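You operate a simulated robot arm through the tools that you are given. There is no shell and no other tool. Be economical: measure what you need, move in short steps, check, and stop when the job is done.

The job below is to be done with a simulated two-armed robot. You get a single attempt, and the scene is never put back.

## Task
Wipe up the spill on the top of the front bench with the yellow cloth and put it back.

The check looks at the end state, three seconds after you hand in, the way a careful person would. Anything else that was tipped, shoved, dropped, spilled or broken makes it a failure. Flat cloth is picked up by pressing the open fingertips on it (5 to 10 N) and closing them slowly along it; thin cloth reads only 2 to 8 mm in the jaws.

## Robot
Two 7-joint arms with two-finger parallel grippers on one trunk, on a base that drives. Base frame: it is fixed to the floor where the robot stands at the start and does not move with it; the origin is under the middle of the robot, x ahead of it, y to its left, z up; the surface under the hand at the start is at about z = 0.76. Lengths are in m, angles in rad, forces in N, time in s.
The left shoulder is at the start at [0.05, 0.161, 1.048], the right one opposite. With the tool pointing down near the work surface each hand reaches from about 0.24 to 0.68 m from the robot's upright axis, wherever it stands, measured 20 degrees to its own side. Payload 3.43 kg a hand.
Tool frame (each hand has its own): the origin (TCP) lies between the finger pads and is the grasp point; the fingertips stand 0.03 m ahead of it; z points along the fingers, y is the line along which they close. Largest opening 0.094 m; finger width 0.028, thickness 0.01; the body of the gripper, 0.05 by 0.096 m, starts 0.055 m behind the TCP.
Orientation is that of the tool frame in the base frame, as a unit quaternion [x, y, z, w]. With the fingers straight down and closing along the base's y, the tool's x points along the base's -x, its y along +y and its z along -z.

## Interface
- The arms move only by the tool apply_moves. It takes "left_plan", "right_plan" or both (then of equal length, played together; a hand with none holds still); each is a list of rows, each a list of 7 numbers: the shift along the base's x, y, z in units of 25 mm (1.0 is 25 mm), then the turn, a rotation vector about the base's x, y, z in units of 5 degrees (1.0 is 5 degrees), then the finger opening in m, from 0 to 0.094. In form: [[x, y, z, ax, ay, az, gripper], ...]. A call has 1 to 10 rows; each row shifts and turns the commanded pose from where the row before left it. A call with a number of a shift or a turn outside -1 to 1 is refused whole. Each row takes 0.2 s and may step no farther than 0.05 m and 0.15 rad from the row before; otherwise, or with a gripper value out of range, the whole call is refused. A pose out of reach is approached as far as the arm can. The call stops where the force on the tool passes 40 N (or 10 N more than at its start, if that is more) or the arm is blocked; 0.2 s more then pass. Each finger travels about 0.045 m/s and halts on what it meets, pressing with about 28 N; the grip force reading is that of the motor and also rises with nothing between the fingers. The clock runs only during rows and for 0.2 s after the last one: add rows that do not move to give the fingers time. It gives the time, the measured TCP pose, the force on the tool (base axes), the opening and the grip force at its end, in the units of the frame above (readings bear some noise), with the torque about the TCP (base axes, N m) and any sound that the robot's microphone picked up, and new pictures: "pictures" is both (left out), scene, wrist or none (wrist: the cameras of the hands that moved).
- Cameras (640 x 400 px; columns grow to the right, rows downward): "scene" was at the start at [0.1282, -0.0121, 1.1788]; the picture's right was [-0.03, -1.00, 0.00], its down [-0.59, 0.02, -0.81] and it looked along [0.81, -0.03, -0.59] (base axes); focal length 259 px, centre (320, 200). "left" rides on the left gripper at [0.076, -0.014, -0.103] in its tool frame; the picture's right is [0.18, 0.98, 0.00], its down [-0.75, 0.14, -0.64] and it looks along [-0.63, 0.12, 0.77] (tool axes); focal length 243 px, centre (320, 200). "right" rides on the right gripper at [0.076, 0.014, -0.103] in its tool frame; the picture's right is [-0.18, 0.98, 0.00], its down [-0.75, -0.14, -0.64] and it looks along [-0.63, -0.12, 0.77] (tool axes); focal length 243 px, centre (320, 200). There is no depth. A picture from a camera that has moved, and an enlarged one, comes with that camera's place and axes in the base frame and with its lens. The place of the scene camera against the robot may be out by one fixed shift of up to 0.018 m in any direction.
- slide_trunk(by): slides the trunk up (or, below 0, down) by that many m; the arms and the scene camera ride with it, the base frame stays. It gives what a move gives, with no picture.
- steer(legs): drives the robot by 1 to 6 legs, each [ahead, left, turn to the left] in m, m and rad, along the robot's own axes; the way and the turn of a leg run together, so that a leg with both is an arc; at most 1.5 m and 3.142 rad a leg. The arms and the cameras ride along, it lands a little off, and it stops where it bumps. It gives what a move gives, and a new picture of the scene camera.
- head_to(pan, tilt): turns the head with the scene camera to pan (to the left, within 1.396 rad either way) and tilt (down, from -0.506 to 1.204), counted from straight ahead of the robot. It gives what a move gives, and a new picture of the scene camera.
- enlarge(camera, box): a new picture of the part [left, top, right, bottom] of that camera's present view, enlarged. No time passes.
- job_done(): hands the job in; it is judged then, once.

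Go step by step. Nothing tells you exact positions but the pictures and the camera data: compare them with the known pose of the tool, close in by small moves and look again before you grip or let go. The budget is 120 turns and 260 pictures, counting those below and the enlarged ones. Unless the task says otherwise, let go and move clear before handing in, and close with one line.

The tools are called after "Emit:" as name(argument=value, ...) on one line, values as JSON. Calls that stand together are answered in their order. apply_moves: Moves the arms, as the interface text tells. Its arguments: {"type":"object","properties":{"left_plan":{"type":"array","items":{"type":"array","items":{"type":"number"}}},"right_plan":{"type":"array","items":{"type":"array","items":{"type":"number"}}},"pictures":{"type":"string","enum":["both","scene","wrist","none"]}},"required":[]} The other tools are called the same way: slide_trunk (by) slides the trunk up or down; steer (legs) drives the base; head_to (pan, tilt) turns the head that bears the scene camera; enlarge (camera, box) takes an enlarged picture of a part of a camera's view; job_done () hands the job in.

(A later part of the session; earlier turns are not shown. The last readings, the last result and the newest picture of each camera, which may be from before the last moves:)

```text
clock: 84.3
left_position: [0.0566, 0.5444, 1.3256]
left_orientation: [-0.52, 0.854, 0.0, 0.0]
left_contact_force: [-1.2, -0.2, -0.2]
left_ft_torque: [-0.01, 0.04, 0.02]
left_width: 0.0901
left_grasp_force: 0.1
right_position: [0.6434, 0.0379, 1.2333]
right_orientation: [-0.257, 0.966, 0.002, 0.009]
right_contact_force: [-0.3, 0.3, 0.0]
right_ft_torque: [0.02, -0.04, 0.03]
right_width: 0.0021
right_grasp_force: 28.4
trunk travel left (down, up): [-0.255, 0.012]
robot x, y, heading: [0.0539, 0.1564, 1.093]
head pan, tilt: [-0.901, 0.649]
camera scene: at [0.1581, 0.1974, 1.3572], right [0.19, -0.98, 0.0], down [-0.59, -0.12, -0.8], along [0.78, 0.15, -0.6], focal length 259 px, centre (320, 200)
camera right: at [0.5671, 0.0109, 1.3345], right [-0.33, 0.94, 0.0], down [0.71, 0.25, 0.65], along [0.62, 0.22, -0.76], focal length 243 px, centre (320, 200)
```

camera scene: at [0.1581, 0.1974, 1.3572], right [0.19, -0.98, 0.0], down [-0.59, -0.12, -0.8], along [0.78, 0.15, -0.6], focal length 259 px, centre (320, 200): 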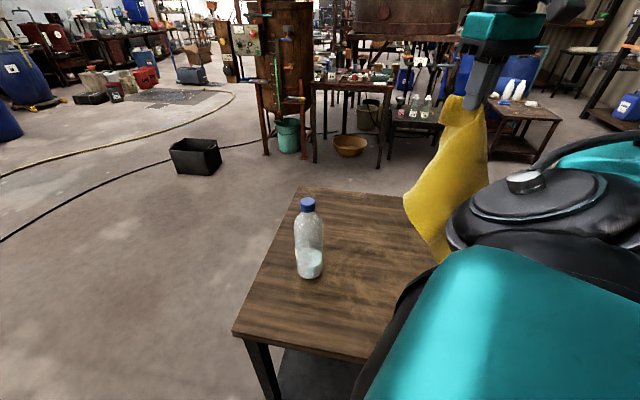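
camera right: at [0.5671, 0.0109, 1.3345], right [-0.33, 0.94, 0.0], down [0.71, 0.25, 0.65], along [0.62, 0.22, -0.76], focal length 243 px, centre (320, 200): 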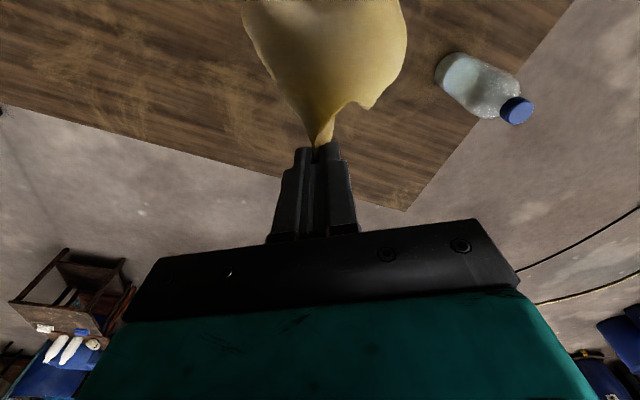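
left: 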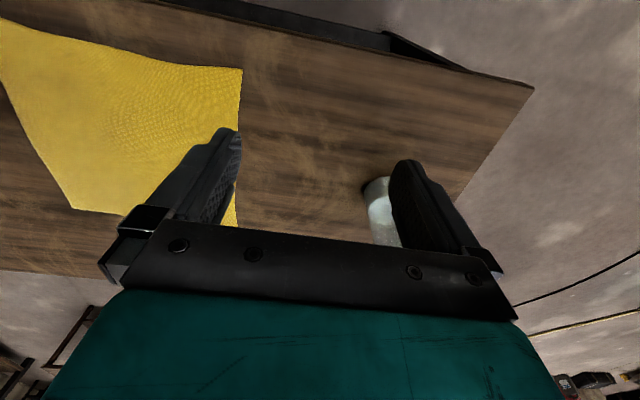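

The cloth hangs free. I'll back off and turn the robot right to face the bench again.

Emit:
steer(legs=[[-0.06, 0.116, 0], [0, 0, -1.095]])

Emit:
head_to(pan=-0.35, tilt=0.7)

```text
clock: 88.7
left_position: [0.2634, 0.3366, 1.3253]
left_orientation: [-0.004, 1.0, 0.0, 0.0]
left_contact_force: [-0.1, -0.7, -0.1]
left_ft_torque: [0.0, -0.04, -0.01]
left_width: 0.0901
left_grasp_force: 0.0
right_position: [0.0901, -0.4189, 1.2337]
right_orientation: [0.28, 0.96, -0.002, 0.008]
right_contact_force: [0.8, 0.9, -0.1]
right_ft_torque: [0.0, 0.04, -0.01]
right_width: 0.0021
right_grasp_force: 27.8
trunk travel left (down, up): [-0.255, 0.012]
robot x, y, heading: [-0.0828, 0.1556, 0.007]
head pan, tilt: [-0.901, 0.649]
camera scene: at [0.013, 0.0809, 1.3572], right [-0.78, -0.63, 0.0], down [-0.38, 0.47, -0.8], along [0.5, -0.62, -0.6], focal length 259 px, centre (320, 200)
```

scene: 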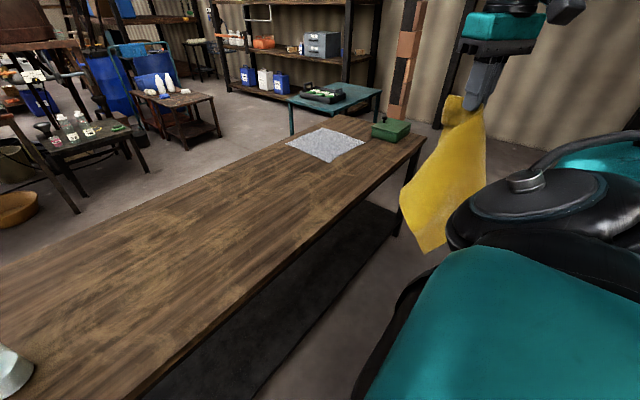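

```text
clock: 89.7
left_position: [0.2631, 0.3359, 1.3253]
left_orientation: [-0.004, 1.0, 0.0, 0.0]
left_contact_force: [1.0, 0.4, -0.2]
left_ft_torque: [0.03, 0.0, -0.01]
left_width: 0.0901
left_grasp_force: 0.0
right_position: [0.0899, -0.4183, 1.2336]
right_orientation: [0.279, 0.96, -0.002, 0.008]
right_contact_force: [-0.1, 0.7, -1.0]
right_ft_torque: [0.0, 0.0, 0.03]
right_width: 0.0021
right_grasp_force: 27.5
trunk travel left (down, up): [-0.255, 0.012]
robot x, y, heading: [-0.0812, 0.1582, 0.006]
head pan, tilt: [-0.351, 0.7]
camera scene: at [0.0385, 0.12, 1.3529], right [-0.34, -0.94, 0.0], down [-0.61, 0.22, -0.76], along [0.72, -0.26, -0.64], focal length 259 px, centre (320, 200)
```

scene: 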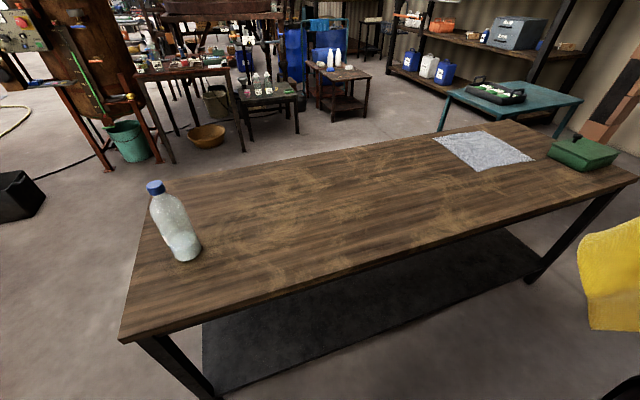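

The bench is spotless and the bottle stands where it was. I'll drive ahead and bring the hanging cloth over its old place, turning the wrist back.

Emit:
steer(legs=[[0.13, -0.03, 0]])

Emit:
apply_moves(right_plan=[[1, 0.4, 0, 0, 0, 0.66, 0.0], [1, 0.5, 0, 0, 0, 0.66, 0.0], [1, 0.6, 0, 0, 0, 0.66, 0.0], [1, 0.7, 0, 0, 0, 0.66, 0.0], [1, 0.7, 0, 0, 0, 0.66, 0.0], [1, 0.7, 0, 0, 0, 0.66, 0.0], [1, 0.8, 0, 0, 0, 0.66, 0.0], [1, 0.8, 0, 0, 0, 0.66, 0.0], [1, 0.8, 0, 0, 0, 0.66, 0.0], [0.6, 0.8, 0, 0, 0, 0.66, 0.0]])

```text
clock: 91.0
left_position: [0.3905, 0.3087, 1.3244]
left_orientation: [-0.005, 1.0, 0.0, 0.0]
left_contact_force: [-0.1, 0.2, -0.1]
left_ft_torque: [0.02, 0.01, 0.01]
left_width: 0.09
left_grasp_force: 0.1
right_position: [0.2168, -0.4461, 1.2323]
right_orientation: [0.279, 0.96, -0.002, 0.007]
right_contact_force: [-0.2, 0.1, -0.1]
right_ft_torque: [-0.01, 0.02, 0.01]
right_width: 0.0024
right_grasp_force: 27.3
trunk travel left (down, up): [-0.255, 0.012]
robot x, y, heading: [0.043, 0.1268, 0.011]
head pan, tilt: [-0.351, 0.7]
camera scene: at [0.1664, 0.0918, 1.3528], right [-0.33, -0.94, 0.0], down [-0.61, 0.22, -0.76], along [0.72, -0.26, -0.64], focal length 259 px, centre (320, 200)
```

scene: 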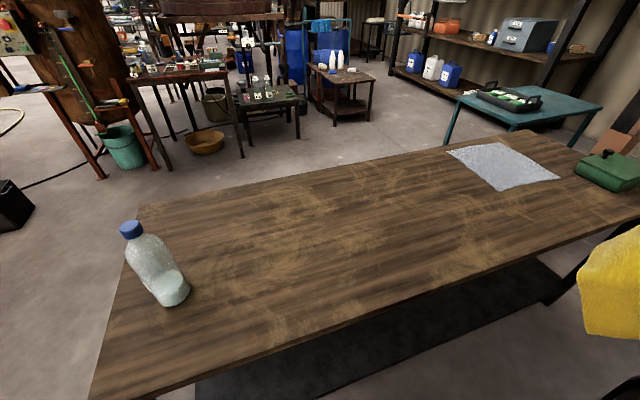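

```text
clock: 93.2
left_position: [0.39, 0.309, 1.3249]
left_orientation: [-0.005, 1.0, 0.0, 0.0]
left_contact_force: [0.9, 0.2, 0.0]
left_ft_torque: [-0.03, 0.01, 0.03]
left_width: 0.0902
left_grasp_force: 0.1
right_position: [0.4577, -0.2765, 1.235]
right_orientation: [-0.006, 1.0, 0.0, 0.009]
right_contact_force: [-0.4, 0.1, -1.0]
right_ft_torque: [0.0, 0.0, 0.02]
right_width: 0.0023
right_grasp_force: 27.9
trunk travel left (down, up): [-0.255, 0.012]
robot x, y, heading: [0.0457, 0.1266, 0.009]
head pan, tilt: [-0.351, 0.7]
camera scene: at [0.1658, 0.0925, 1.3528], right [-0.33, -0.94, 0.0], down [-0.61, 0.21, -0.76], along [0.72, -0.26, -0.64], focal length 259 px, centre (320, 200)
camera right: at [0.3782, -0.2631, 1.3365], right [0.17, 0.98, 0.0], down [0.74, -0.13, 0.65], along [0.65, -0.11, -0.76], focal length 243 px, centre (320, 200)
```

scene: 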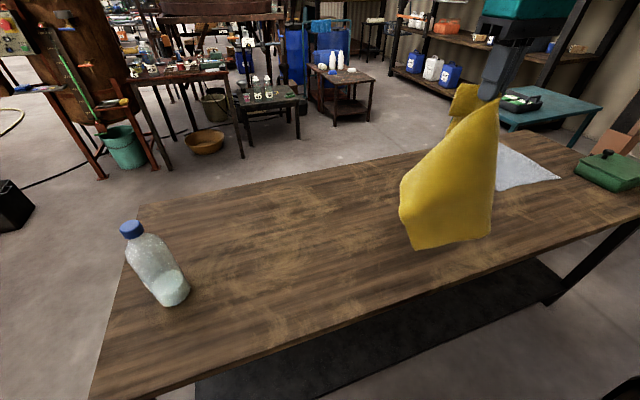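
right: 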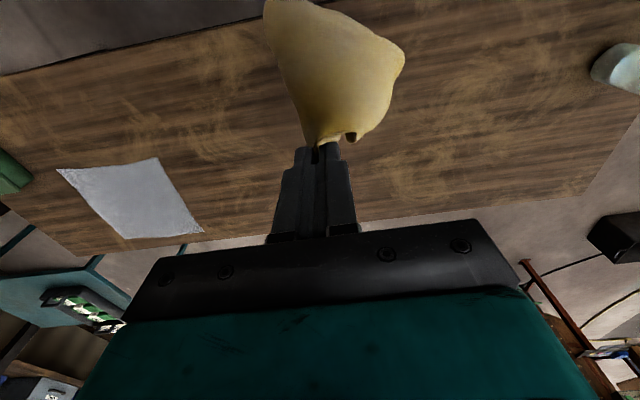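

The cloth hangs over its old place with its lower end at about z = 0.86. I'll lower the trunk, compensating with the hand, and then lay the cloth down along the diagonal.

Emit:
apply_moves(right_plan=[[0, 0.3, 1, 0, 0, 0, 0.0], [0, 0.3, 1, 0, 0, 0, 0.0], [-0.1, 0.3, 1, 0, 0, 0, 0.0], [-0.1, 0.3, 0.8, 0, 0, 0, 0.0]], pictures="none")

Emit:
slide_trunk(by=-0.18)

Emit:
head_to(pan=-0.3, tilt=0.7)

```text
clock: 94.2
left_position: [0.3908, 0.3098, 1.3257]
left_orientation: [-0.005, 1.0, 0.0, 0.0]
left_contact_force: [-0.5, 0.2, 0.0]
left_ft_torque: [-0.03, 0.05, 0.02]
left_width: 0.0897
left_grasp_force: 0.1
right_position: [0.452, -0.2473, 1.3275]
right_orientation: [-0.005, 1.0, 0.0, 0.009]
right_contact_force: [0.3, 1.6, -0.8]
right_ft_torque: [-0.02, 0.01, -0.02]
right_width: 0.0021
right_grasp_force: 27.9
trunk travel left (down, up): [-0.255, 0.012]
robot x, y, heading: [0.0423, 0.1272, 0.01]
head pan, tilt: [-0.351, 0.7]
```

```text
clock: 96.2
left_position: [0.3908, 0.3086, 1.1461]
left_orientation: [-0.005, 1.0, 0.0, 0.0]
left_contact_force: [0.2, 0.4, -0.5]
left_ft_torque: [0.02, 0.0, 0.02]
left_width: 0.0902
left_grasp_force: 0.0
right_position: [0.4533, -0.2469, 1.1465]
right_orientation: [-0.005, 1.0, 0.0, 0.008]
right_contact_force: [-0.7, 0.6, -1.2]
right_ft_torque: [0.0, -0.02, -0.03]
right_width: 0.0023
right_grasp_force: 28.6
trunk travel left (down, up): [-0.075, 0.192]
robot x, y, heading: [0.0433, 0.1319, 0.016]
head pan, tilt: [-0.351, 0.7]
```

```text
clock: 96.8
left_position: [0.3895, 0.3091, 1.1439]
left_orientation: [-0.006, 1.0, 0.0, 0.0]
left_contact_force: [0.0, 0.0, -0.1]
left_ft_torque: [-0.04, -0.01, -0.04]
left_width: 0.0898
left_grasp_force: 0.0
right_position: [0.4522, -0.2468, 1.1459]
right_orientation: [-0.006, 1.0, 0.0, 0.009]
right_contact_force: [-0.3, -0.1, -0.6]
right_ft_torque: [0.01, 0.0, -0.02]
right_width: 0.0023
right_grasp_force: 27.7
trunk travel left (down, up): [-0.075, 0.192]
robot x, y, heading: [0.0461, 0.1331, 0.009]
head pan, tilt: [-0.3, 0.7]
camera scene: at [0.1668, 0.0961, 1.1729], right [-0.29, -0.96, 0.0], down [-0.62, 0.18, -0.76], along [0.73, -0.22, -0.64], focal length 259 px, centre (320, 200)
```

scene: 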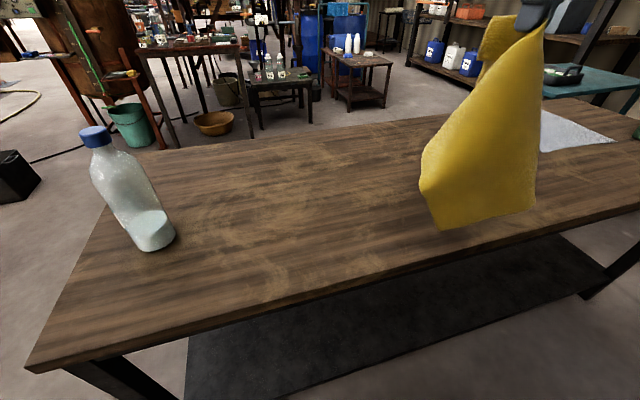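

The cloth's lower end is almost on the bench. I'll lay it down along an arc toward the far-left.

Emit:
apply_moves(right_plan=[[0, 0, -1, 0, 0, 0, 0.0], [0.88, 0.88, -0.04, 0, 0, 0, 0.0], [0.88, 0.88, -0.16, 0, 0, 0, 0.0], [0.85, 0.85, -0.24, 0, 0, 0, 0.0], [0.82, 0.82, -0.36, 0, 0, 0, 0.0], [0.82, 0.82, -0.44, 0, 0, 0, 0.0], [0.78, 0.78, -0.52, 0, 0, 0, 0.0], [0.74, 0.74, -0.64, 0, 0, 0, 0.0], [0.69, 0.69, -0.68, 0, 0, 0, 0.0]])

```text
clock: 98.8
left_position: [0.3908, 0.3099, 1.1456]
left_orientation: [-0.004, 1.0, 0.0, -0.001]
left_contact_force: [0.2, -0.9, -0.3]
left_ft_torque: [-0.01, 0.01, 0.0]
left_width: 0.0899
left_grasp_force: 0.0
right_position: [0.5914, -0.103, 1.0425]
right_orientation: [-0.004, 1.0, 0.0, 0.008]
right_contact_force: [0.0, 1.0, -0.3]
right_ft_torque: [0.0, 0.01, -0.01]
right_width: 0.0026
right_grasp_force: 27.9
right hand out of reach, approached as far as the arm can: row 8, 9
trunk travel left (down, up): [-0.075, 0.192]
robot x, y, heading: [0.0433, 0.1297, 0.014]
head pan, tilt: [-0.3, 0.7]
camera scene: at [0.1675, 0.0961, 1.1727], right [-0.29, -0.96, 0.0], down [-0.62, 0.18, -0.76], along [0.73, -0.22, -0.64], focal length 259 px, centre (320, 200)
camera right: at [0.5125, -0.0905, 1.1433], right [0.18, 0.98, 0.0], down [0.74, -0.14, 0.66], along [0.65, -0.11, -0.76], focal length 243 px, centre (320, 200)
```

scene: 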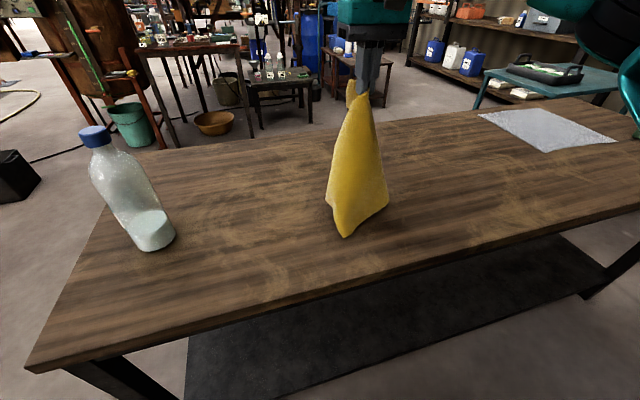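
right: 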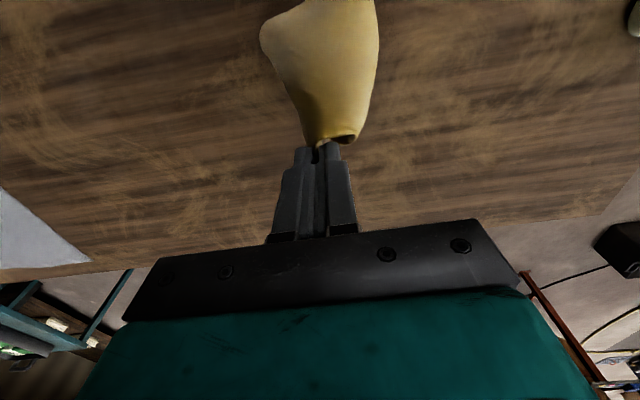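

The cloth's lower end slid along with the hand. I'll go back, lower it into a small heap near the near-right corner, and drag it out low along the diagonal so it unrolls.

Emit:
apply_moves(right_plan=[[-1, -1, 0, 0, 0, 0, 0.0], [-1, -1, 0, 0, 0, 0, 0.0], [-1, -1, 0, 0, 0, 0, 0.0], [-1, -1, -0.6, 0, 0, 0, 0.0], [-1, -1, -1, 0, 0, 0, 0.0], [-0.6, -0.6, -1, 0, 0, 0, 0.0], [0, 0, -1, 0, 0, 0, 0.0], [0, 0, -1, 0, 0, 0, 0.0], [0.2, 0.2, -1, 0, 0, 0, 0.0], [0.4, 0.4, -1, 0, 0, 0, 0.0]], pictures="none")

Emit:
apply_moves(right_plan=[[0.6, 0.6, -1, 0, 0, 0, 0.0], [0.8, 0.8, -0.8, 0, 0, 0, 0.0], [0.8, 0.8, -0.5, 0, 0, 0, 0.0], [0.8, 0.8, -0.3, 0, 0, 0, 0.0]])

```text
clock: 101.0
left_position: [0.3901, 0.3087, 1.1451]
left_orientation: [-0.006, 1.0, 0.0, -0.001]
left_contact_force: [-0.1, 0.4, -0.2]
left_ft_torque: [0.01, 0.0, 0.01]
left_width: 0.0902
left_grasp_force: 0.2
right_position: [0.4672, -0.2263, 0.88]
right_orientation: [-0.005, 1.0, 0.0, 0.009]
right_contact_force: [-0.6, 0.3, 0.4]
right_ft_torque: [0.0, 0.0, -0.01]
right_width: 0.0022
right_grasp_force: 28.0
trunk travel left (down, up): [-0.075, 0.192]
robot x, y, heading: [0.05, 0.1301, 0.015]
head pan, tilt: [-0.3, 0.7]
```

```text
clock: 102.0
left_position: [0.3905, 0.3085, 1.1453]
left_orientation: [-0.005, 1.0, -0.001, 0.001]
left_contact_force: [-0.3, 0.7, -0.4]
left_ft_torque: [0.02, -0.01, 0.03]
left_width: 0.0899
left_grasp_force: 0.1
right_position: [0.5415, -0.1509, 0.8137]
right_orientation: [-0.005, 1.0, 0.0, 0.009]
right_contact_force: [-0.6, 0.5, 0.2]
right_ft_torque: [0.02, -0.02, -0.05]
right_width: 0.0023
right_grasp_force: 28.3
trunk travel left (down, up): [-0.075, 0.192]
robot x, y, heading: [0.0471, 0.1302, 0.013]
head pan, tilt: [-0.3, 0.7]
camera scene: at [0.1669, 0.0964, 1.1728], right [-0.29, -0.96, 0.0], down [-0.62, 0.18, -0.76], along [0.73, -0.22, -0.64], focal length 259 px, centre (320, 200)
camera right: at [0.4615, -0.1387, 0.9153], right [0.17, 0.98, 0.0], down [0.74, -0.13, 0.65], along [0.65, -0.11, -0.76], focal length 243 px, centre (320, 200)
```

scene: 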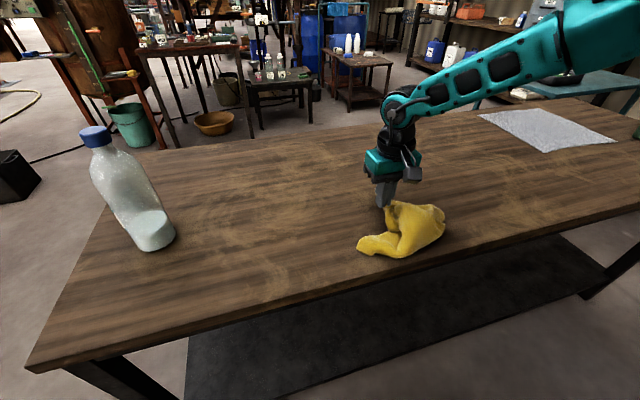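
right: 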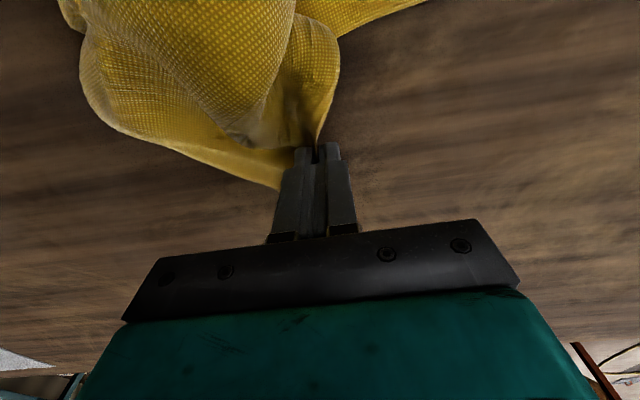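

Good, the heap trails behind the hand. I'll continue the low drag to (0.70, 0.013).

Emit:
apply_moves(right_plan=[[0.8, 0.8, -0.2, 0, 0, 0, 0.0], [0.8, 0.8, 0, 0, 0, 0, 0.0], [0.8, 0.8, 0, 0, 0, 0, 0.0], [0.8, 0.8, 0, 0, 0, 0, 0.0], [0.8, 0.8, 0, 0, 0, 0, 0.0], [0.8, 0.8, 0, 0, 0, 0, 0.0], [0.8, 0.8, 0, 0, 0, 0, 0.0], [0.7, 0.9, 0, 0, 0, 0, 0.0]])

```text
clock: 103.8
left_position: [0.3913, 0.3095, 1.1459]
left_orientation: [-0.005, 1.0, 0.001, 0.0]
left_contact_force: [0.3, 0.3, -0.1]
left_ft_torque: [0.02, -0.02, 0.02]
left_width: 0.0902
left_grasp_force: 0.0
right_position: [0.5725, -0.0802, 0.8615]
right_orientation: [-0.005, 1.0, 0.0, 0.01]
right_contact_force: [0.1, 0.1, -0.8]
right_ft_torque: [0.0, 0.0, -0.04]
right_width: 0.0021
right_grasp_force: 28.3
right hand out of reach, approached as far as the arm can: row 2, 3, 4, 5, 6, 7, 8
trunk travel left (down, up): [-0.075, 0.192]
robot x, y, heading: [0.0471, 0.1267, 0.011]
head pan, tilt: [-0.3, 0.7]
camera scene: at [0.1667, 0.0962, 1.1729], right [-0.29, -0.96, 0.0], down [-0.62, 0.18, -0.77], along [0.73, -0.22, -0.64], focal length 259 px, centre (320, 200)
camera right: at [0.4937, -0.0676, 0.9624], right [0.17, 0.98, 0.01], down [0.74, -0.14, 0.66], along [0.65, -0.11, -0.75], focal length 243 px, centre (320, 200)
```

scene: 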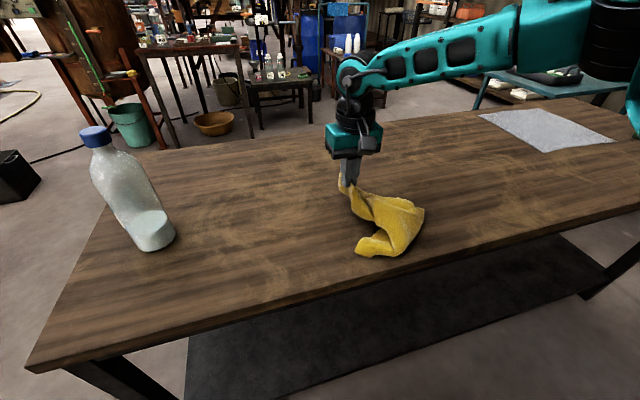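
right: 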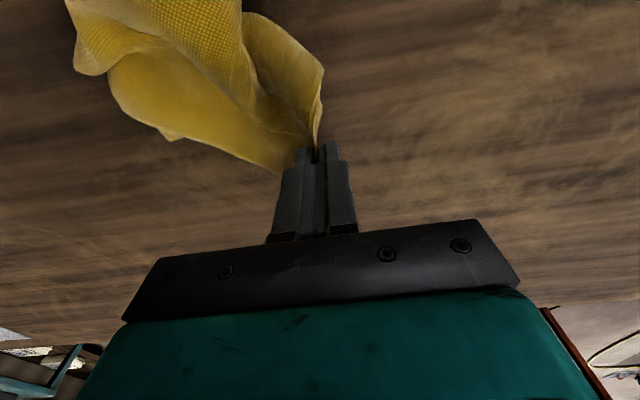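

The arm stalled early, probably a joint limit in this configuration. I'll try smaller moves to find out which direction is blocked.

Emit:
apply_moves(right_plan=[[0.6, 0, 0, 0, 0, 0, 0.0], [0.6, 0, 0, 0, 0, 0, 0.0], [0.6, 0, -0.4, 0, 0, 0, 0.0], [0.6, 0, -0.4, 0, 0, 0, 0.0], [0, 0, -0.6, 0, 0, 0, 0.0], [0, 0, -0.6, 0, 0, 0, 0.0]], pictures="none")

```text
clock: 105.2
left_position: [0.3902, 0.3087, 1.1453]
left_orientation: [-0.005, 1.0, 0.0, 0.0]
left_contact_force: [-0.2, 0.0, -0.3]
left_ft_torque: [0.02, 0.0, 0.01]
left_width: 0.0902
left_grasp_force: 0.0
right_position: [0.5803, -0.1133, 0.8297]
right_orientation: [-0.006, 1.0, 0.001, 0.009]
right_contact_force: [-0.5, -0.6, 0.0]
right_ft_torque: [-0.02, 0.02, -0.04]
right_width: 0.0022
right_grasp_force: 27.8
right hand out of reach, approached as far as the arm can: row 1, 2, 3, 4, 5, 6
trunk travel left (down, up): [-0.075, 0.192]
robot x, y, heading: [0.0469, 0.1268, 0.013]
head pan, tilt: [-0.3, 0.7]
```

Emit:
apply_moves(right_plan=[[0, 0, 0, 0, 0, -1, 0.0], [0, 0, 0, 0, 0, -1, 0.0], [0, 0, 0, 0, 0, -1, 0.0], [0.4, 0.4, 0, 0, 0, -1, 0.0], [0.6, 0.6, -0.3, 0, 0, -1, 0.0], [0.6, 0.6, -0.3, 0, 0, -1, 0.0], [0.6, 0.6, 0, 0, 0, 0, 0.0], [0.6, 0.6, 0, 0, 0, 0, 0.0]])

```text
clock: 107.0
left_position: [0.3893, 0.3094, 1.1457]
left_orientation: [-0.005, 1.0, 0.0, 0.001]
left_contact_force: [-0.3, 0.7, -0.3]
left_ft_torque: [0.02, 0.02, -0.02]
left_width: 0.0902
left_grasp_force: 0.0
right_position: [0.5751, -0.094, 0.8485]
right_orientation: [0.254, 0.967, -0.002, 0.008]
right_contact_force: [0.5, 0.7, -0.2]
right_ft_torque: [0.0, 0.02, -0.01]
right_width: 0.0021
right_grasp_force: 28.1
right hand out of reach, approached as far as the arm can: row 4, 5, 6, 7, 8
trunk travel left (down, up): [-0.075, 0.192]
robot x, y, heading: [0.0446, 0.1278, 0.011]
head pan, tilt: [-0.3, 0.7]
camera scene: at [0.1668, 0.0961, 1.1729], right [-0.29, -0.96, 0.0], down [-0.62, 0.18, -0.76], along [0.73, -0.22, -0.64], focal length 259 px, centre (320, 200)
camera right: at [0.5135, -0.0446, 0.9491], right [0.64, 0.77, 0.0], down [0.58, -0.49, 0.66], along [0.5, -0.42, -0.76], focal length 243 px, centre (320, 200)
```

scene: 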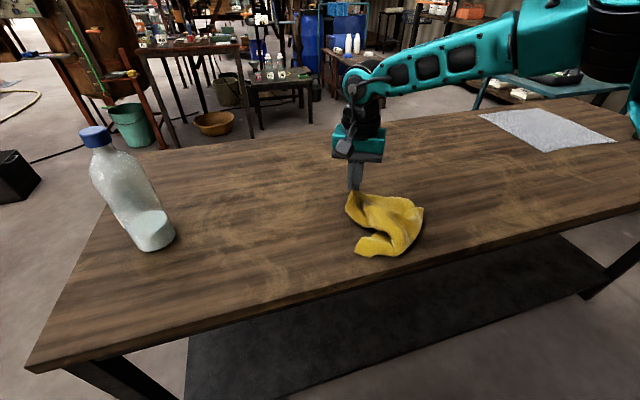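
right: 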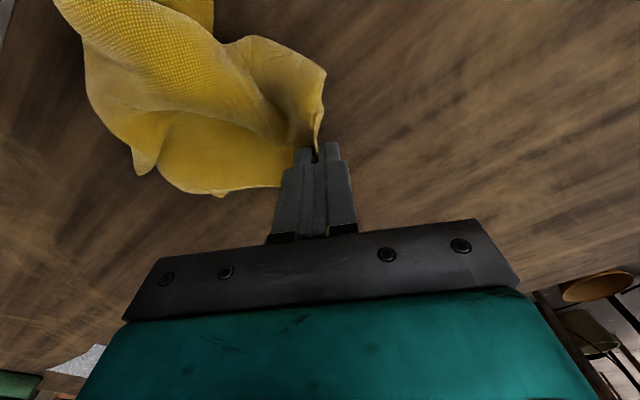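

The limit isn't in the wrist: this arm posture can't swing further inward. Backing off a little and turning the robot left about 0.42 rad should put the target in a comfortable direction, with a small pull-back first to stay clear of the bottle.

Emit:
apply_moves(right_plan=[[-0.8, -0.6, 0, 0, 0, 0, 0.0], [-0.8, -0.6, 0, 0, 0, 0, 0.0]], pictures="none")

Emit:
steer(legs=[[-0.05, 0, 0], [0, 0, 0.42]])

Emit:
head_to(pan=-0.6, tilt=0.7)

```text
clock: 107.6
left_position: [0.3907, 0.3081, 1.1459]
left_orientation: [-0.005, 1.0, 0.0, 0.0]
left_contact_force: [1.4, -0.1, -0.1]
left_ft_torque: [0.03, -0.02, 0.0]
left_width: 0.0903
left_grasp_force: 0.1
right_position: [0.5364, -0.1262, 0.8485]
right_orientation: [0.255, 0.967, -0.003, 0.009]
right_contact_force: [-0.1, -0.7, -0.4]
right_ft_torque: [0.02, -0.03, 0.07]
right_width: 0.0023
right_grasp_force: 27.8
trunk travel left (down, up): [-0.075, 0.192]
robot x, y, heading: [0.0456, 0.1302, 0.01]
head pan, tilt: [-0.3, 0.7]
```

```text
clock: 109.8
left_position: [0.2364, 0.4323, 1.145]
left_orientation: [-0.211, 0.977, 0.001, 0.001]
left_contact_force: [-1.2, -0.6, -0.3]
left_ft_torque: [-0.02, 0.02, 0.01]
left_width: 0.09
left_grasp_force: 0.0
right_position: [0.545, 0.0937, 0.8485]
right_orientation: [0.05, 0.999, -0.001, 0.009]
right_contact_force: [-0.6, -0.7, 0.1]
right_ft_torque: [0.03, -0.01, 0.01]
right_width: 0.002
right_grasp_force: 28.5
trunk travel left (down, up): [-0.075, 0.192]
robot x, y, heading: [-0.0059, 0.1302, 0.427]
head pan, tilt: [-0.3, 0.7]
camera scene: at [0.1134, 0.1467, 1.1729], right [0.12, -0.99, 0.0], down [-0.64, -0.08, -0.77], along [0.76, 0.09, -0.64], focal length 259 px, centre (320, 200)
```

scene: 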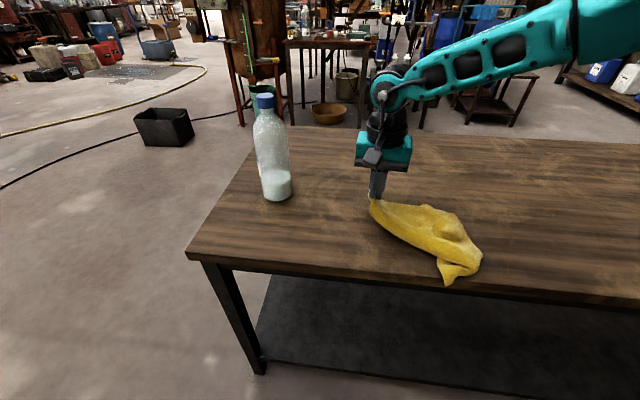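

```text
clock: 110.6
left_position: [0.2354, 0.4325, 1.1455]
left_orientation: [-0.21, 0.978, 0.0, 0.0]
left_contact_force: [0.4, 0.2, -0.4]
left_ft_torque: [-0.01, -0.02, -0.01]
left_width: 0.0902
left_grasp_force: 0.2
right_position: [0.5446, 0.0938, 0.8483]
right_orientation: [0.051, 0.999, -0.001, 0.009]
right_contact_force: [0.9, -0.2, 0.0]
right_ft_torque: [0.04, 0.03, 0.01]
right_width: 0.0021
right_grasp_force: 27.9
trunk travel left (down, up): [-0.075, 0.192]
robot x, y, heading: [-0.0085, 0.1285, 0.425]
head pan, tilt: [-0.6, 0.7]
camera scene: at [0.1128, 0.1212, 1.1729], right [-0.17, -0.98, 0.0], down [-0.63, 0.11, -0.76], along [0.75, -0.13, -0.64], focal length 259 px, centre (320, 200)
```

scene: 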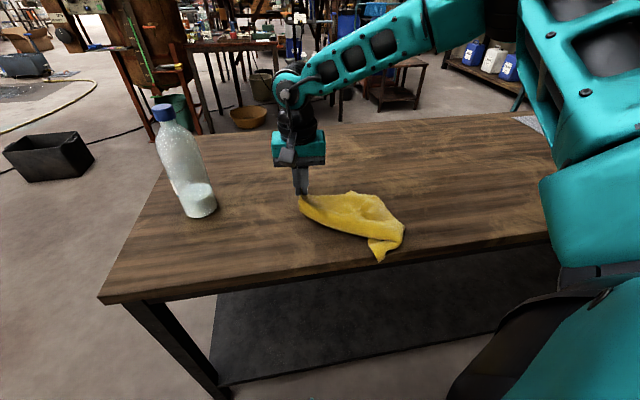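

The cloth now trails out from the hand. I'll drag low to (0.70, 0.01).

Emit:
apply_moves(right_plan=[[0.5, -0.4, -0.5, 0, 0, 0, 0.0], [0.8, -0.4, -0.5, 0, 0, 0, 0.0], [0.8, -0.4, -0.4, 0, 0, 0, 0.0], [0.8, -0.4, 0, 0, 0, 0, 0.0], [0.8, -0.4, 0, 0, 0, 0, 0.0], [0.8, -0.4, 0, 0, 0, 0, 0.0], [0.8, -0.4, 0, 0, 0, 0, 0.0], [0.8, -0.4, 0, 0, 0, 0, 0.0]])

```text
clock: 112.4
left_position: [0.2361, 0.4319, 1.1442]
left_orientation: [-0.211, 0.978, 0.0, 0.0]
left_contact_force: [-0.8, -0.4, -0.2]
left_ft_torque: [-0.01, -0.02, 0.01]
left_width: 0.0899
left_grasp_force: 0.0
right_position: [0.672, 0.0011, 0.8271]
right_orientation: [0.05, 0.999, 0.0, 0.01]
right_contact_force: [0.0, -0.3, -0.1]
right_ft_torque: [-0.01, 0.0, -0.05]
right_width: 0.0022
right_grasp_force: 27.9
right hand out of reach, approached as far as the arm can: row 6, 7, 8
trunk travel left (down, up): [-0.075, 0.192]
robot x, y, heading: [-0.0058, 0.1317, 0.424]
head pan, tilt: [-0.6, 0.7]
camera scene: at [0.1128, 0.1211, 1.1729], right [-0.18, -0.98, 0.0], down [-0.63, 0.11, -0.76], along [0.75, -0.13, -0.64], focal length 259 px, centre (320, 200)
camera right: at [0.5946, 0.022, 0.928], right [0.28, 0.96, 0.0], down [0.72, -0.21, 0.66], along [0.63, -0.18, -0.76], focal length 243 px, centre (320, 200)
```

scene: 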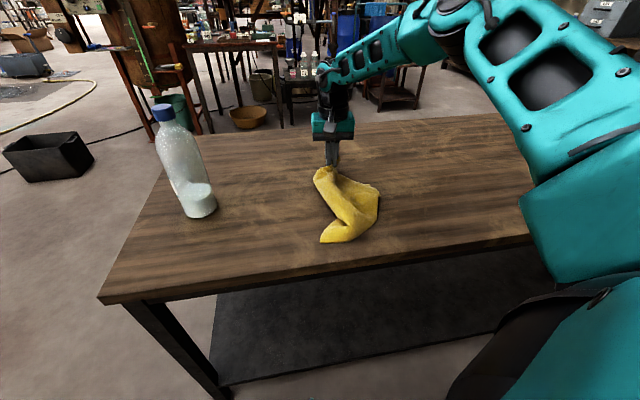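
right: 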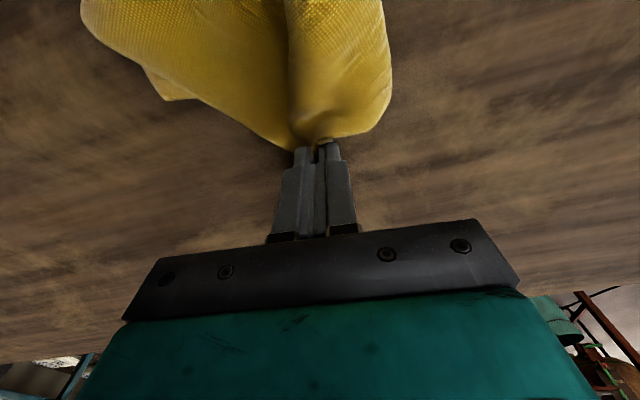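

The cloth is close to its place, with the left side roughly right and the right half folded in. I'll nudge ahead, set it down, release and look closely.

Emit:
steer(legs=[[0.027, -0.012, 0]])

Emit:
apply_moves(right_plan=[[0, 0, -0.6, 0, 0, 0, 0.0], [0, 0, -0.5, 0, 0, 0, 0.0], [0, 0, 0, 0, 0, 0, 0.01], [0, 0, 0, 0, 0, 0, 0.02], [0, 0, 0, 0, 0, 0, 0.03], [0, 0, 0.5, 0, 0, 0, 0.03], [0, 0, 1, 0, 0, 0, 0.03], [0, 0, 1, 0, 0, 0, 0.03], [0, 0, 1, 0, 0, 0, 0.03], [0, 0, 1, 0, 0, 0, 0.03]])

Emit:
enlarge(camera="scene", box=[260, 140, 460, 265])

```text
clock: 113.2
left_position: [0.2663, 0.4328, 1.1456]
left_orientation: [-0.211, 0.978, 0.0, 0.0]
left_contact_force: [0.5, 0.2, 0.6]
left_ft_torque: [-0.01, 0.03, 0.03]
left_width: 0.0899
left_grasp_force: 0.0
right_position: [0.7015, 0.0017, 0.8252]
right_orientation: [0.05, 0.999, 0.0, 0.009]
right_contact_force: [-0.3, -0.3, -0.9]
right_ft_torque: [0.01, -0.01, -0.03]
right_width: 0.0021
right_grasp_force: 27.6
trunk travel left (down, up): [-0.075, 0.192]
robot x, y, heading: [0.0188, 0.1272, 0.42]
head pan, tilt: [-0.6, 0.7]
camera scene: at [0.143, 0.1217, 1.1728], right [-0.17, -0.98, 0.0], down [-0.63, 0.11, -0.76], along [0.75, -0.13, -0.64], focal length 259 px, centre (320, 200)
```

scene: 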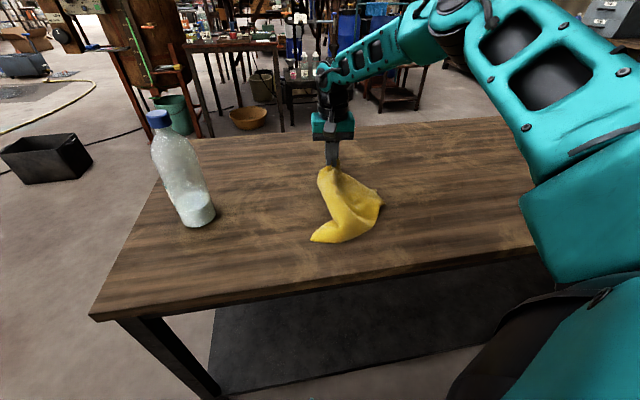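

```text
clock: 115.4
left_position: [0.2638, 0.4336, 1.1453]
left_orientation: [-0.21, 0.978, 0.0, 0.0]
left_contact_force: [-0.2, 1.2, -1.1]
left_ft_torque: [0.01, -0.01, -0.01]
left_width: 0.0899
left_grasp_force: 0.1
right_position: [0.6912, 0.0003, 0.9162]
right_orientation: [0.051, 0.999, 0.0, 0.009]
right_contact_force: [-0.5, 0.7, 0.8]
right_ft_torque: [-0.01, 0.03, -0.02]
right_width: 0.0301
right_grasp_force: 0.0
right hand out of reach, approached as far as the arm can: row 1, 2
trunk travel left (down, up): [-0.075, 0.192]
robot x, y, heading: [0.0226, 0.1294, 0.424]
head pan, tilt: [-0.6, 0.7]
camera scene: at [0.1423, 0.1217, 1.1729], right [-0.17, -0.98, 0.0], down [-0.63, 0.11, -0.77], along [0.75, -0.13, -0.64], focal length 259 px, centre (320, 200)
camera right: at [0.6142, 0.0213, 1.0169], right [0.28, 0.96, 0.0], down [0.72, -0.21, 0.66], along [0.63, -0.18, -0.75], focal length 243 px, centre (320, 200)
```

scene: 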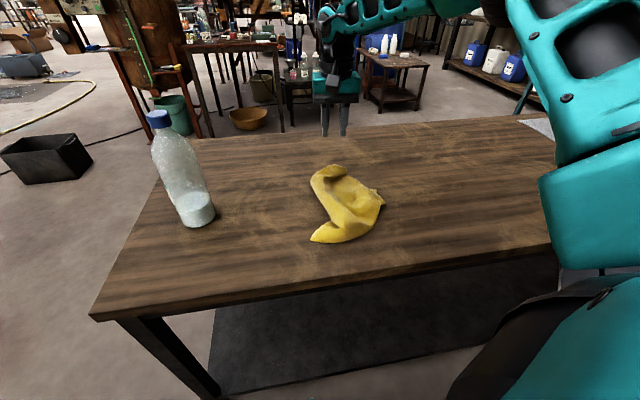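
right: 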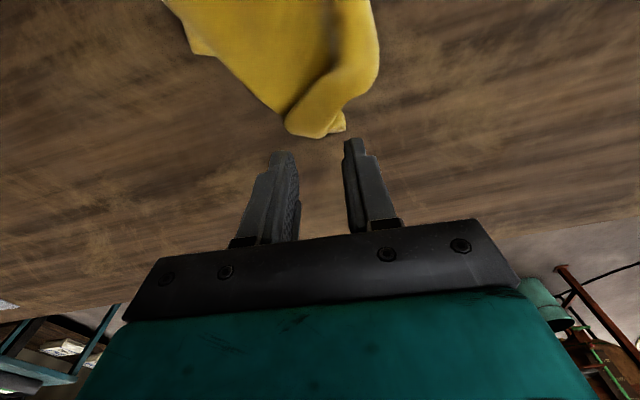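

```text
3.20 times, centred on (360, 202) of scene
camera zoom: at [0.1423, 0.1217, 1.1729], right [-0.17, -0.98, 0.0], down [-0.63, 0.11, -0.77], along [0.75, -0.13, -0.64], focal length 828 px, centre (192, 192)
```

zoom: 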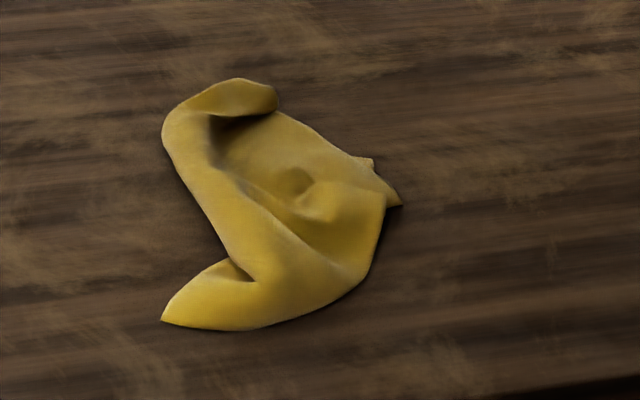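

I'll raise the hand and pull it back, using the wrist camera as a clear overhead view of the folded cloth.

Emit:
apply_moves(right_plan=[[-1, 0, 0.8, 0, 0, 0, 0.03], [-1, 0, 0.8, 0, 0, 0, 0.03], [-1, -0.2, 0.8, 0, 0, 0, 0.03], [-1, -0.2, 0.8, 0, 0, 0, 0.03], [-1, -0.2, 0.8, 0, 0, 0, 0.03], [-1, -0.2, 0, 0, 0, 0, 0.03], [-1, -0.2, 0, 0, 0, 0, 0.03], [-1, -0.2, 0, 0, 0, 0, 0.03], [-1, -0.2, 0, 0, 0, 0, 0.03]], pictures="wrist")

```text
clock: 117.4
left_position: [0.2657, 0.4317, 1.1453]
left_orientation: [-0.211, 0.978, 0.0, 0.001]
left_contact_force: [0.5, -0.5, 0.2]
left_ft_torque: [-0.02, -0.02, 0.0]
left_width: 0.0895
left_grasp_force: 0.1
right_position: [0.464, -0.036, 1.0175]
right_orientation: [0.05, 0.999, -0.001, 0.009]
right_contact_force: [0.3, -0.3, 0.5]
right_ft_torque: [-0.05, 0.03, -0.01]
right_width: 0.0299
right_grasp_force: 0.1
trunk travel left (down, up): [-0.075, 0.192]
robot x, y, heading: [0.0213, 0.1262, 0.42]
head pan, tilt: [-0.6, 0.7]
camera right: at [0.3878, -0.0149, 1.1176], right [0.28, 0.96, 0.0], down [0.72, -0.21, 0.66], along [0.63, -0.18, -0.76], focal length 243 px, centre (320, 200)
```

right: 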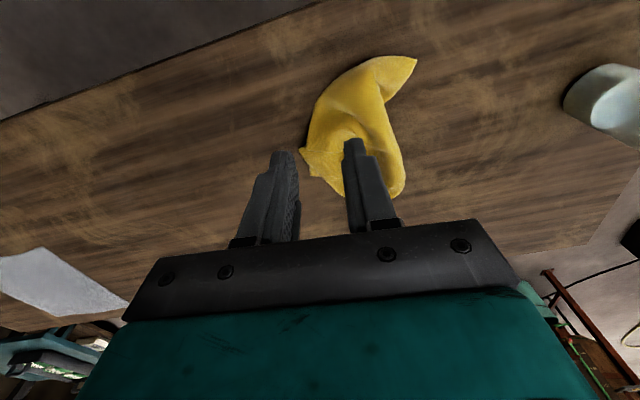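

Emit:
enlarge(camera="right", box=[270, 40, 450, 210])

Emit:
head_to(pan=-0.5, tilt=0.95)

Emit:
enlarge(camera="scene", box=[220, 60, 420, 185])

```text
2.35 times, centred on (360, 125) of right
camera zoom: at [0.3878, -0.0149, 1.1176], right [0.28, 0.96, 0.0], down [0.72, -0.21, 0.66], along [0.63, -0.18, -0.76], focal length 571 px, centre (226, 376)
```

zoom: 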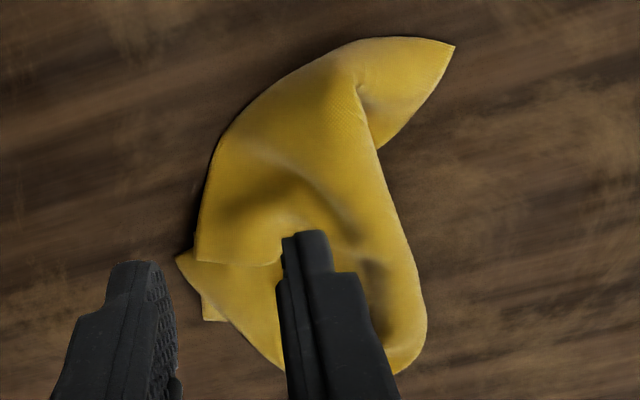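

```text
clock: 118.2
left_position: [0.265, 0.434, 1.145]
left_orientation: [-0.211, 0.978, 0.0, 0.0]
left_contact_force: [0.6, 0.3, 0.8]
left_ft_torque: [0.0, -0.01, 0.0]
left_width: 0.0899
left_grasp_force: 0.1
right_position: [0.4667, -0.0363, 1.018]
right_orientation: [0.05, 0.999, 0.0, 0.009]
right_contact_force: [-0.1, 0.3, 0.5]
right_ft_torque: [0.02, 0.04, 0.0]
right_width: 0.0296
right_grasp_force: 0.1
trunk travel left (down, up): [-0.075, 0.192]
robot x, y, heading: [0.022, 0.1313, 0.428]
head pan, tilt: [-0.499, 0.949]
camera scene: at [0.1314, 0.1311, 1.1531], right [-0.07, -1.0, 0.0], down [-0.81, 0.06, -0.58], along [0.58, -0.04, -0.81], focal length 259 px, centre (320, 200)
```

scene: 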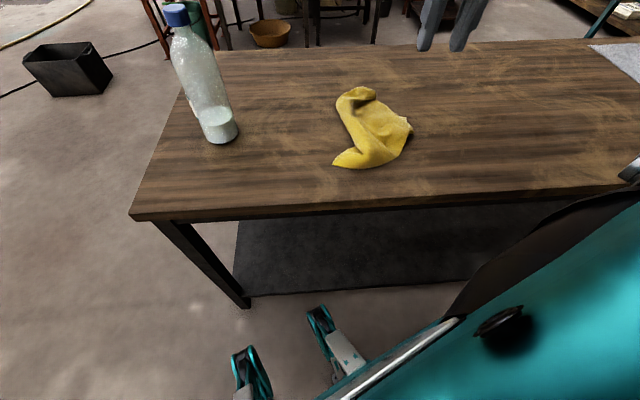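

```text
3.20 times, centred on (320, 122) of scene
camera zoom: at [0.1314, 0.1311, 1.1531], right [-0.07, -1.0, 0.0], down [-0.81, 0.06, -0.58], along [0.58, -0.04, -0.81], focal length 828 px, centre (320, 448)
```

zoom: 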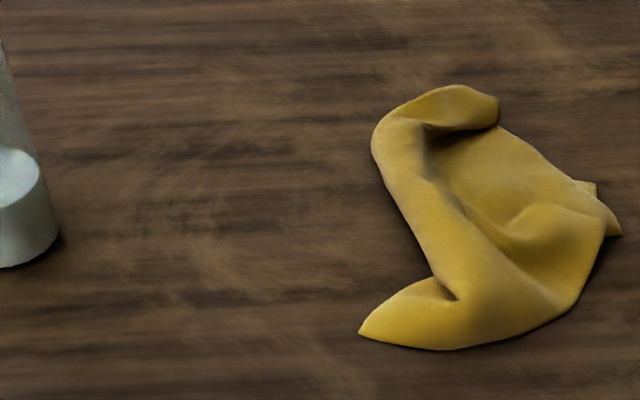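

The cloth lies as a folded strip: the tail corner is at (0.49, 0.09), the gripped end near (0.68, 0.02), and two corners are stacked on the right near (0.57, -0.10). I'll get a closer look at that right side to find a layer to pull open.

Emit:
apply_moves(right_plan=[[-0.2, -0.8, -0.8, 0, 0, 0, 0.05], [-0.2, -0.8, -0.8, 0, 0, 0, 0.05], [-0.2, -0.8, -0.8, 0, 0, 0, 0.05], [0, -0.8, -0.8, 0, 0, 0, 0.05], [0, -0.8, -0.8, 0, 0, 0, 0.05]], pictures="wrist")

Emit:
enlarge(camera="right", box=[320, 20, 560, 170])

```text
clock: 119.4
left_position: [0.266, 0.4333, 1.1472]
left_orientation: [-0.21, 0.978, 0.0, 0.0]
left_contact_force: [0.1, 0.8, -0.7]
left_ft_torque: [0.01, 0.02, 0.0]
left_width: 0.0899
left_grasp_force: 0.1
right_position: [0.4527, -0.1334, 0.9174]
right_orientation: [0.049, 0.999, 0.001, 0.011]
right_contact_force: [-0.4, -0.1, -0.4]
right_ft_torque: [-0.05, 0.01, -0.01]
right_width: 0.0497
right_grasp_force: 0.0
trunk travel left (down, up): [-0.075, 0.192]
robot x, y, heading: [0.0208, 0.1285, 0.422]
head pan, tilt: [-0.499, 0.949]
camera right: at [0.3752, -0.1138, 1.018], right [0.28, 0.96, 0.0], down [0.72, -0.21, 0.66], along [0.63, -0.18, -0.75], focal length 243 px, centre (320, 200)
```

right: 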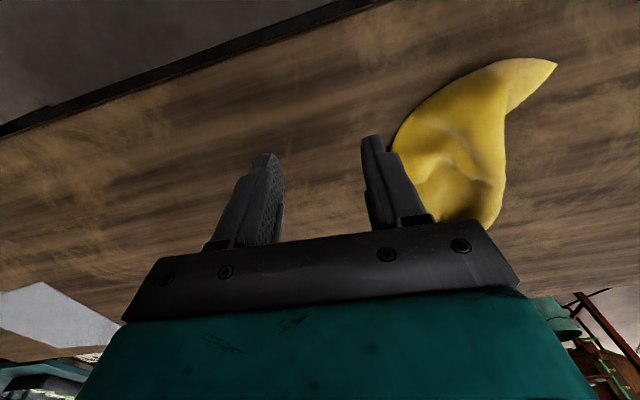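

```text
2.67 times, centred on (440, 95) of right
camera zoom: at [0.3752, -0.1138, 1.018], right [0.28, 0.96, 0.0], down [0.72, -0.21, 0.66], along [0.63, -0.18, -0.75], focal length 647 px, centre (0, 480)
```

zoom: 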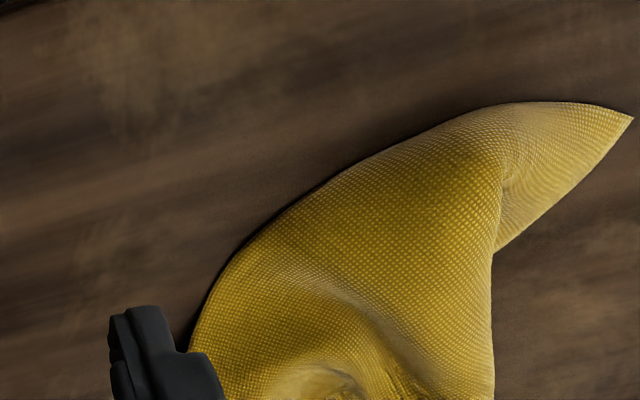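

Emit:
apply_moves(right_plan=[[1, 0.2, 0, 0, 0, 0, 0.09], [1, 0.2, 0, 0, 0, 0, 0.09], [1, 0.2, 0, 0, 0, 0, 0.09], [1, 0.2, 0, 0, 0, 0, 0.09], [0.6, 0.2, 0, 0, 0, 0, 0.09]], pictures="none")

Emit:
enlarge(camera="right", box=[180, 0, 500, 200])

```text
clock: 120.6
left_position: [0.2644, 0.4334, 1.1453]
left_orientation: [-0.21, 0.978, 0.0, 0.0]
left_contact_force: [0.4, -0.4, -0.1]
left_ft_torque: [0.02, -0.01, 0.01]
left_width: 0.09
left_grasp_force: 0.0
right_position: [0.5693, -0.1128, 0.9179]
right_orientation: [0.049, 0.999, -0.001, 0.009]
right_contact_force: [0.4, -0.1, 1.1]
right_ft_torque: [0.01, 0.02, 0.0]
right_width: 0.0902
right_grasp_force: 0.0
trunk travel left (down, up): [-0.075, 0.192]
robot x, y, heading: [0.0216, 0.129, 0.424]
head pan, tilt: [-0.499, 0.949]
```

```text
2.00 times, centred on (340, 100) of right
camera zoom: at [0.4917, -0.0909, 1.0183], right [0.28, 0.96, 0.0], down [0.72, -0.21, 0.66], along [0.63, -0.18, -0.75], focal length 485 px, centre (280, 400)
```

zoom: 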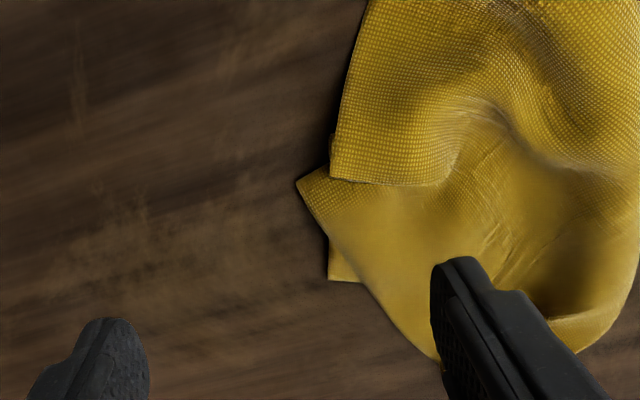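

A top-layer corner is visible at about (0.571, -0.086), its flap lying toward near-left, with other corners beneath. I'll pinch that flap just inside the corner and pull it toward the far-right.

Emit:
apply_moves(right_plan=[[-0.3, 0.8, -0.6, 0, 0, 0, 0.06], [-0.3, 0.8, -0.8, 0, 0, 0, 0.036], [-0.24, 0.6, -0.8, 0, 0, 0, 0.036], [0, 0, -0.8, 0, 0, 0, 0.036], [0, 0, -0.8, 0, 0, 0, 0.036], [0, 0, -0.4, 0, 0, 0, 0.036], [0, 0, -0.2, 0, 0, 0, 0.036], [0, 0, 0, 0, 0, 0, 0.036]], pictures="wrist")

```text
clock: 122.4
left_position: [0.2655, 0.4343, 1.1458]
left_orientation: [-0.211, 0.977, 0.001, 0.0]
left_contact_force: [0.1, -0.4, 0.3]
left_ft_torque: [0.02, -0.01, -0.02]
left_width: 0.0898
left_grasp_force: 0.1
right_position: [0.5465, -0.0569, 0.8084]
right_orientation: [0.05, 0.999, -0.001, 0.01]
right_contact_force: [-0.2, -0.2, 0.3]
right_ft_torque: [0.0, 0.01, 0.0]
right_width: 0.0359
right_grasp_force: 0.0
trunk travel left (down, up): [-0.075, 0.192]
robot x, y, heading: [0.0208, 0.1281, 0.429]
head pan, tilt: [-0.499, 0.949]
camera right: at [0.4685, -0.0362, 0.9083], right [0.28, 0.96, 0.0], down [0.72, -0.21, 0.66], along [0.63, -0.18, -0.76], focal length 243 px, centre (320, 200)
```

right: 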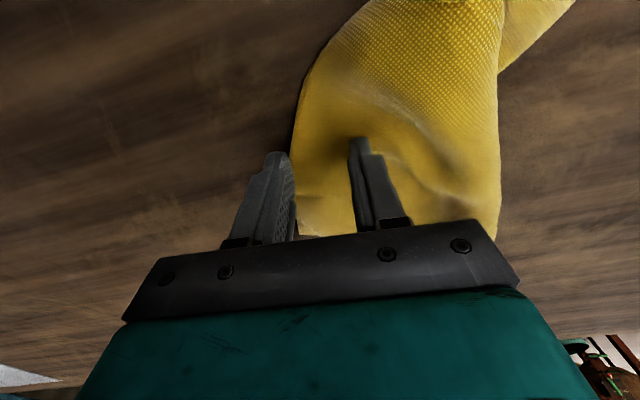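

Emit:
apply_moves(right_plan=[[0.1, 0.5, 0, 0, 0, 0, 0.036], [0, 0, -0.2, 0, 0, 0, 0.036], [0, 0, -0.15, 0, 0, 0, 0.036], [0, 0, 0, 0, 0, 0, 0.036]], pictures="none")

Emit:
apply_moves(right_plan=[[0, 0, -0.12, 0, 0, 0, 0.036], [0, 0, 0, 0, 0, 0, 0.036]], pictures="wrist")

```text
clock: 123.4
left_position: [0.2654, 0.4333, 1.146]
left_orientation: [-0.211, 0.977, 0.0, 0.001]
left_contact_force: [0.1, -0.2, 0.7]
left_ft_torque: [-0.01, -0.05, -0.02]
left_width: 0.09
left_grasp_force: 0.0
right_position: [0.5494, -0.0442, 0.7989]
right_orientation: [0.05, 0.999, -0.001, 0.01]
right_contact_force: [0.1, 0.8, 0.1]
right_ft_torque: [0.04, -0.03, 0.01]
right_width: 0.0359
right_grasp_force: 0.0
trunk travel left (down, up): [-0.075, 0.192]
robot x, y, heading: [0.0228, 0.1291, 0.42]
head pan, tilt: [-0.499, 0.949]
```

```text
clock: 124.0
left_position: [0.2667, 0.432, 1.1455]
left_orientation: [-0.21, 0.978, 0.0, 0.0]
left_contact_force: [-0.3, 0.3, -1.2]
left_ft_torque: [-0.03, 0.0, -0.03]
left_width: 0.0899
left_grasp_force: 0.0
right_position: [0.5495, -0.0429, 0.7961]
right_orientation: [0.049, 0.999, -0.001, 0.01]
right_contact_force: [-0.1, -0.9, 1.2]
right_ft_torque: [0.07, -0.03, -0.01]
right_width: 0.036
right_grasp_force: 0.1
trunk travel left (down, up): [-0.075, 0.192]
robot x, y, heading: [0.024, 0.13, 0.42]
head pan, tilt: [-0.499, 0.949]
camera right: at [0.4723, -0.0228, 0.8958], right [0.28, 0.96, 0.0], down [0.72, -0.21, 0.66], along [0.63, -0.18, -0.75], focal length 243 px, centre (320, 200)
```

right: 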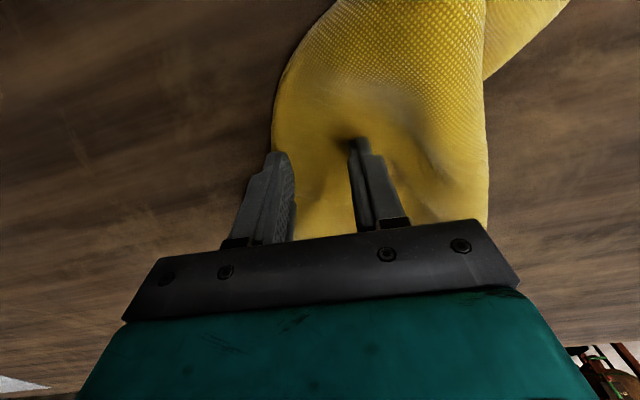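

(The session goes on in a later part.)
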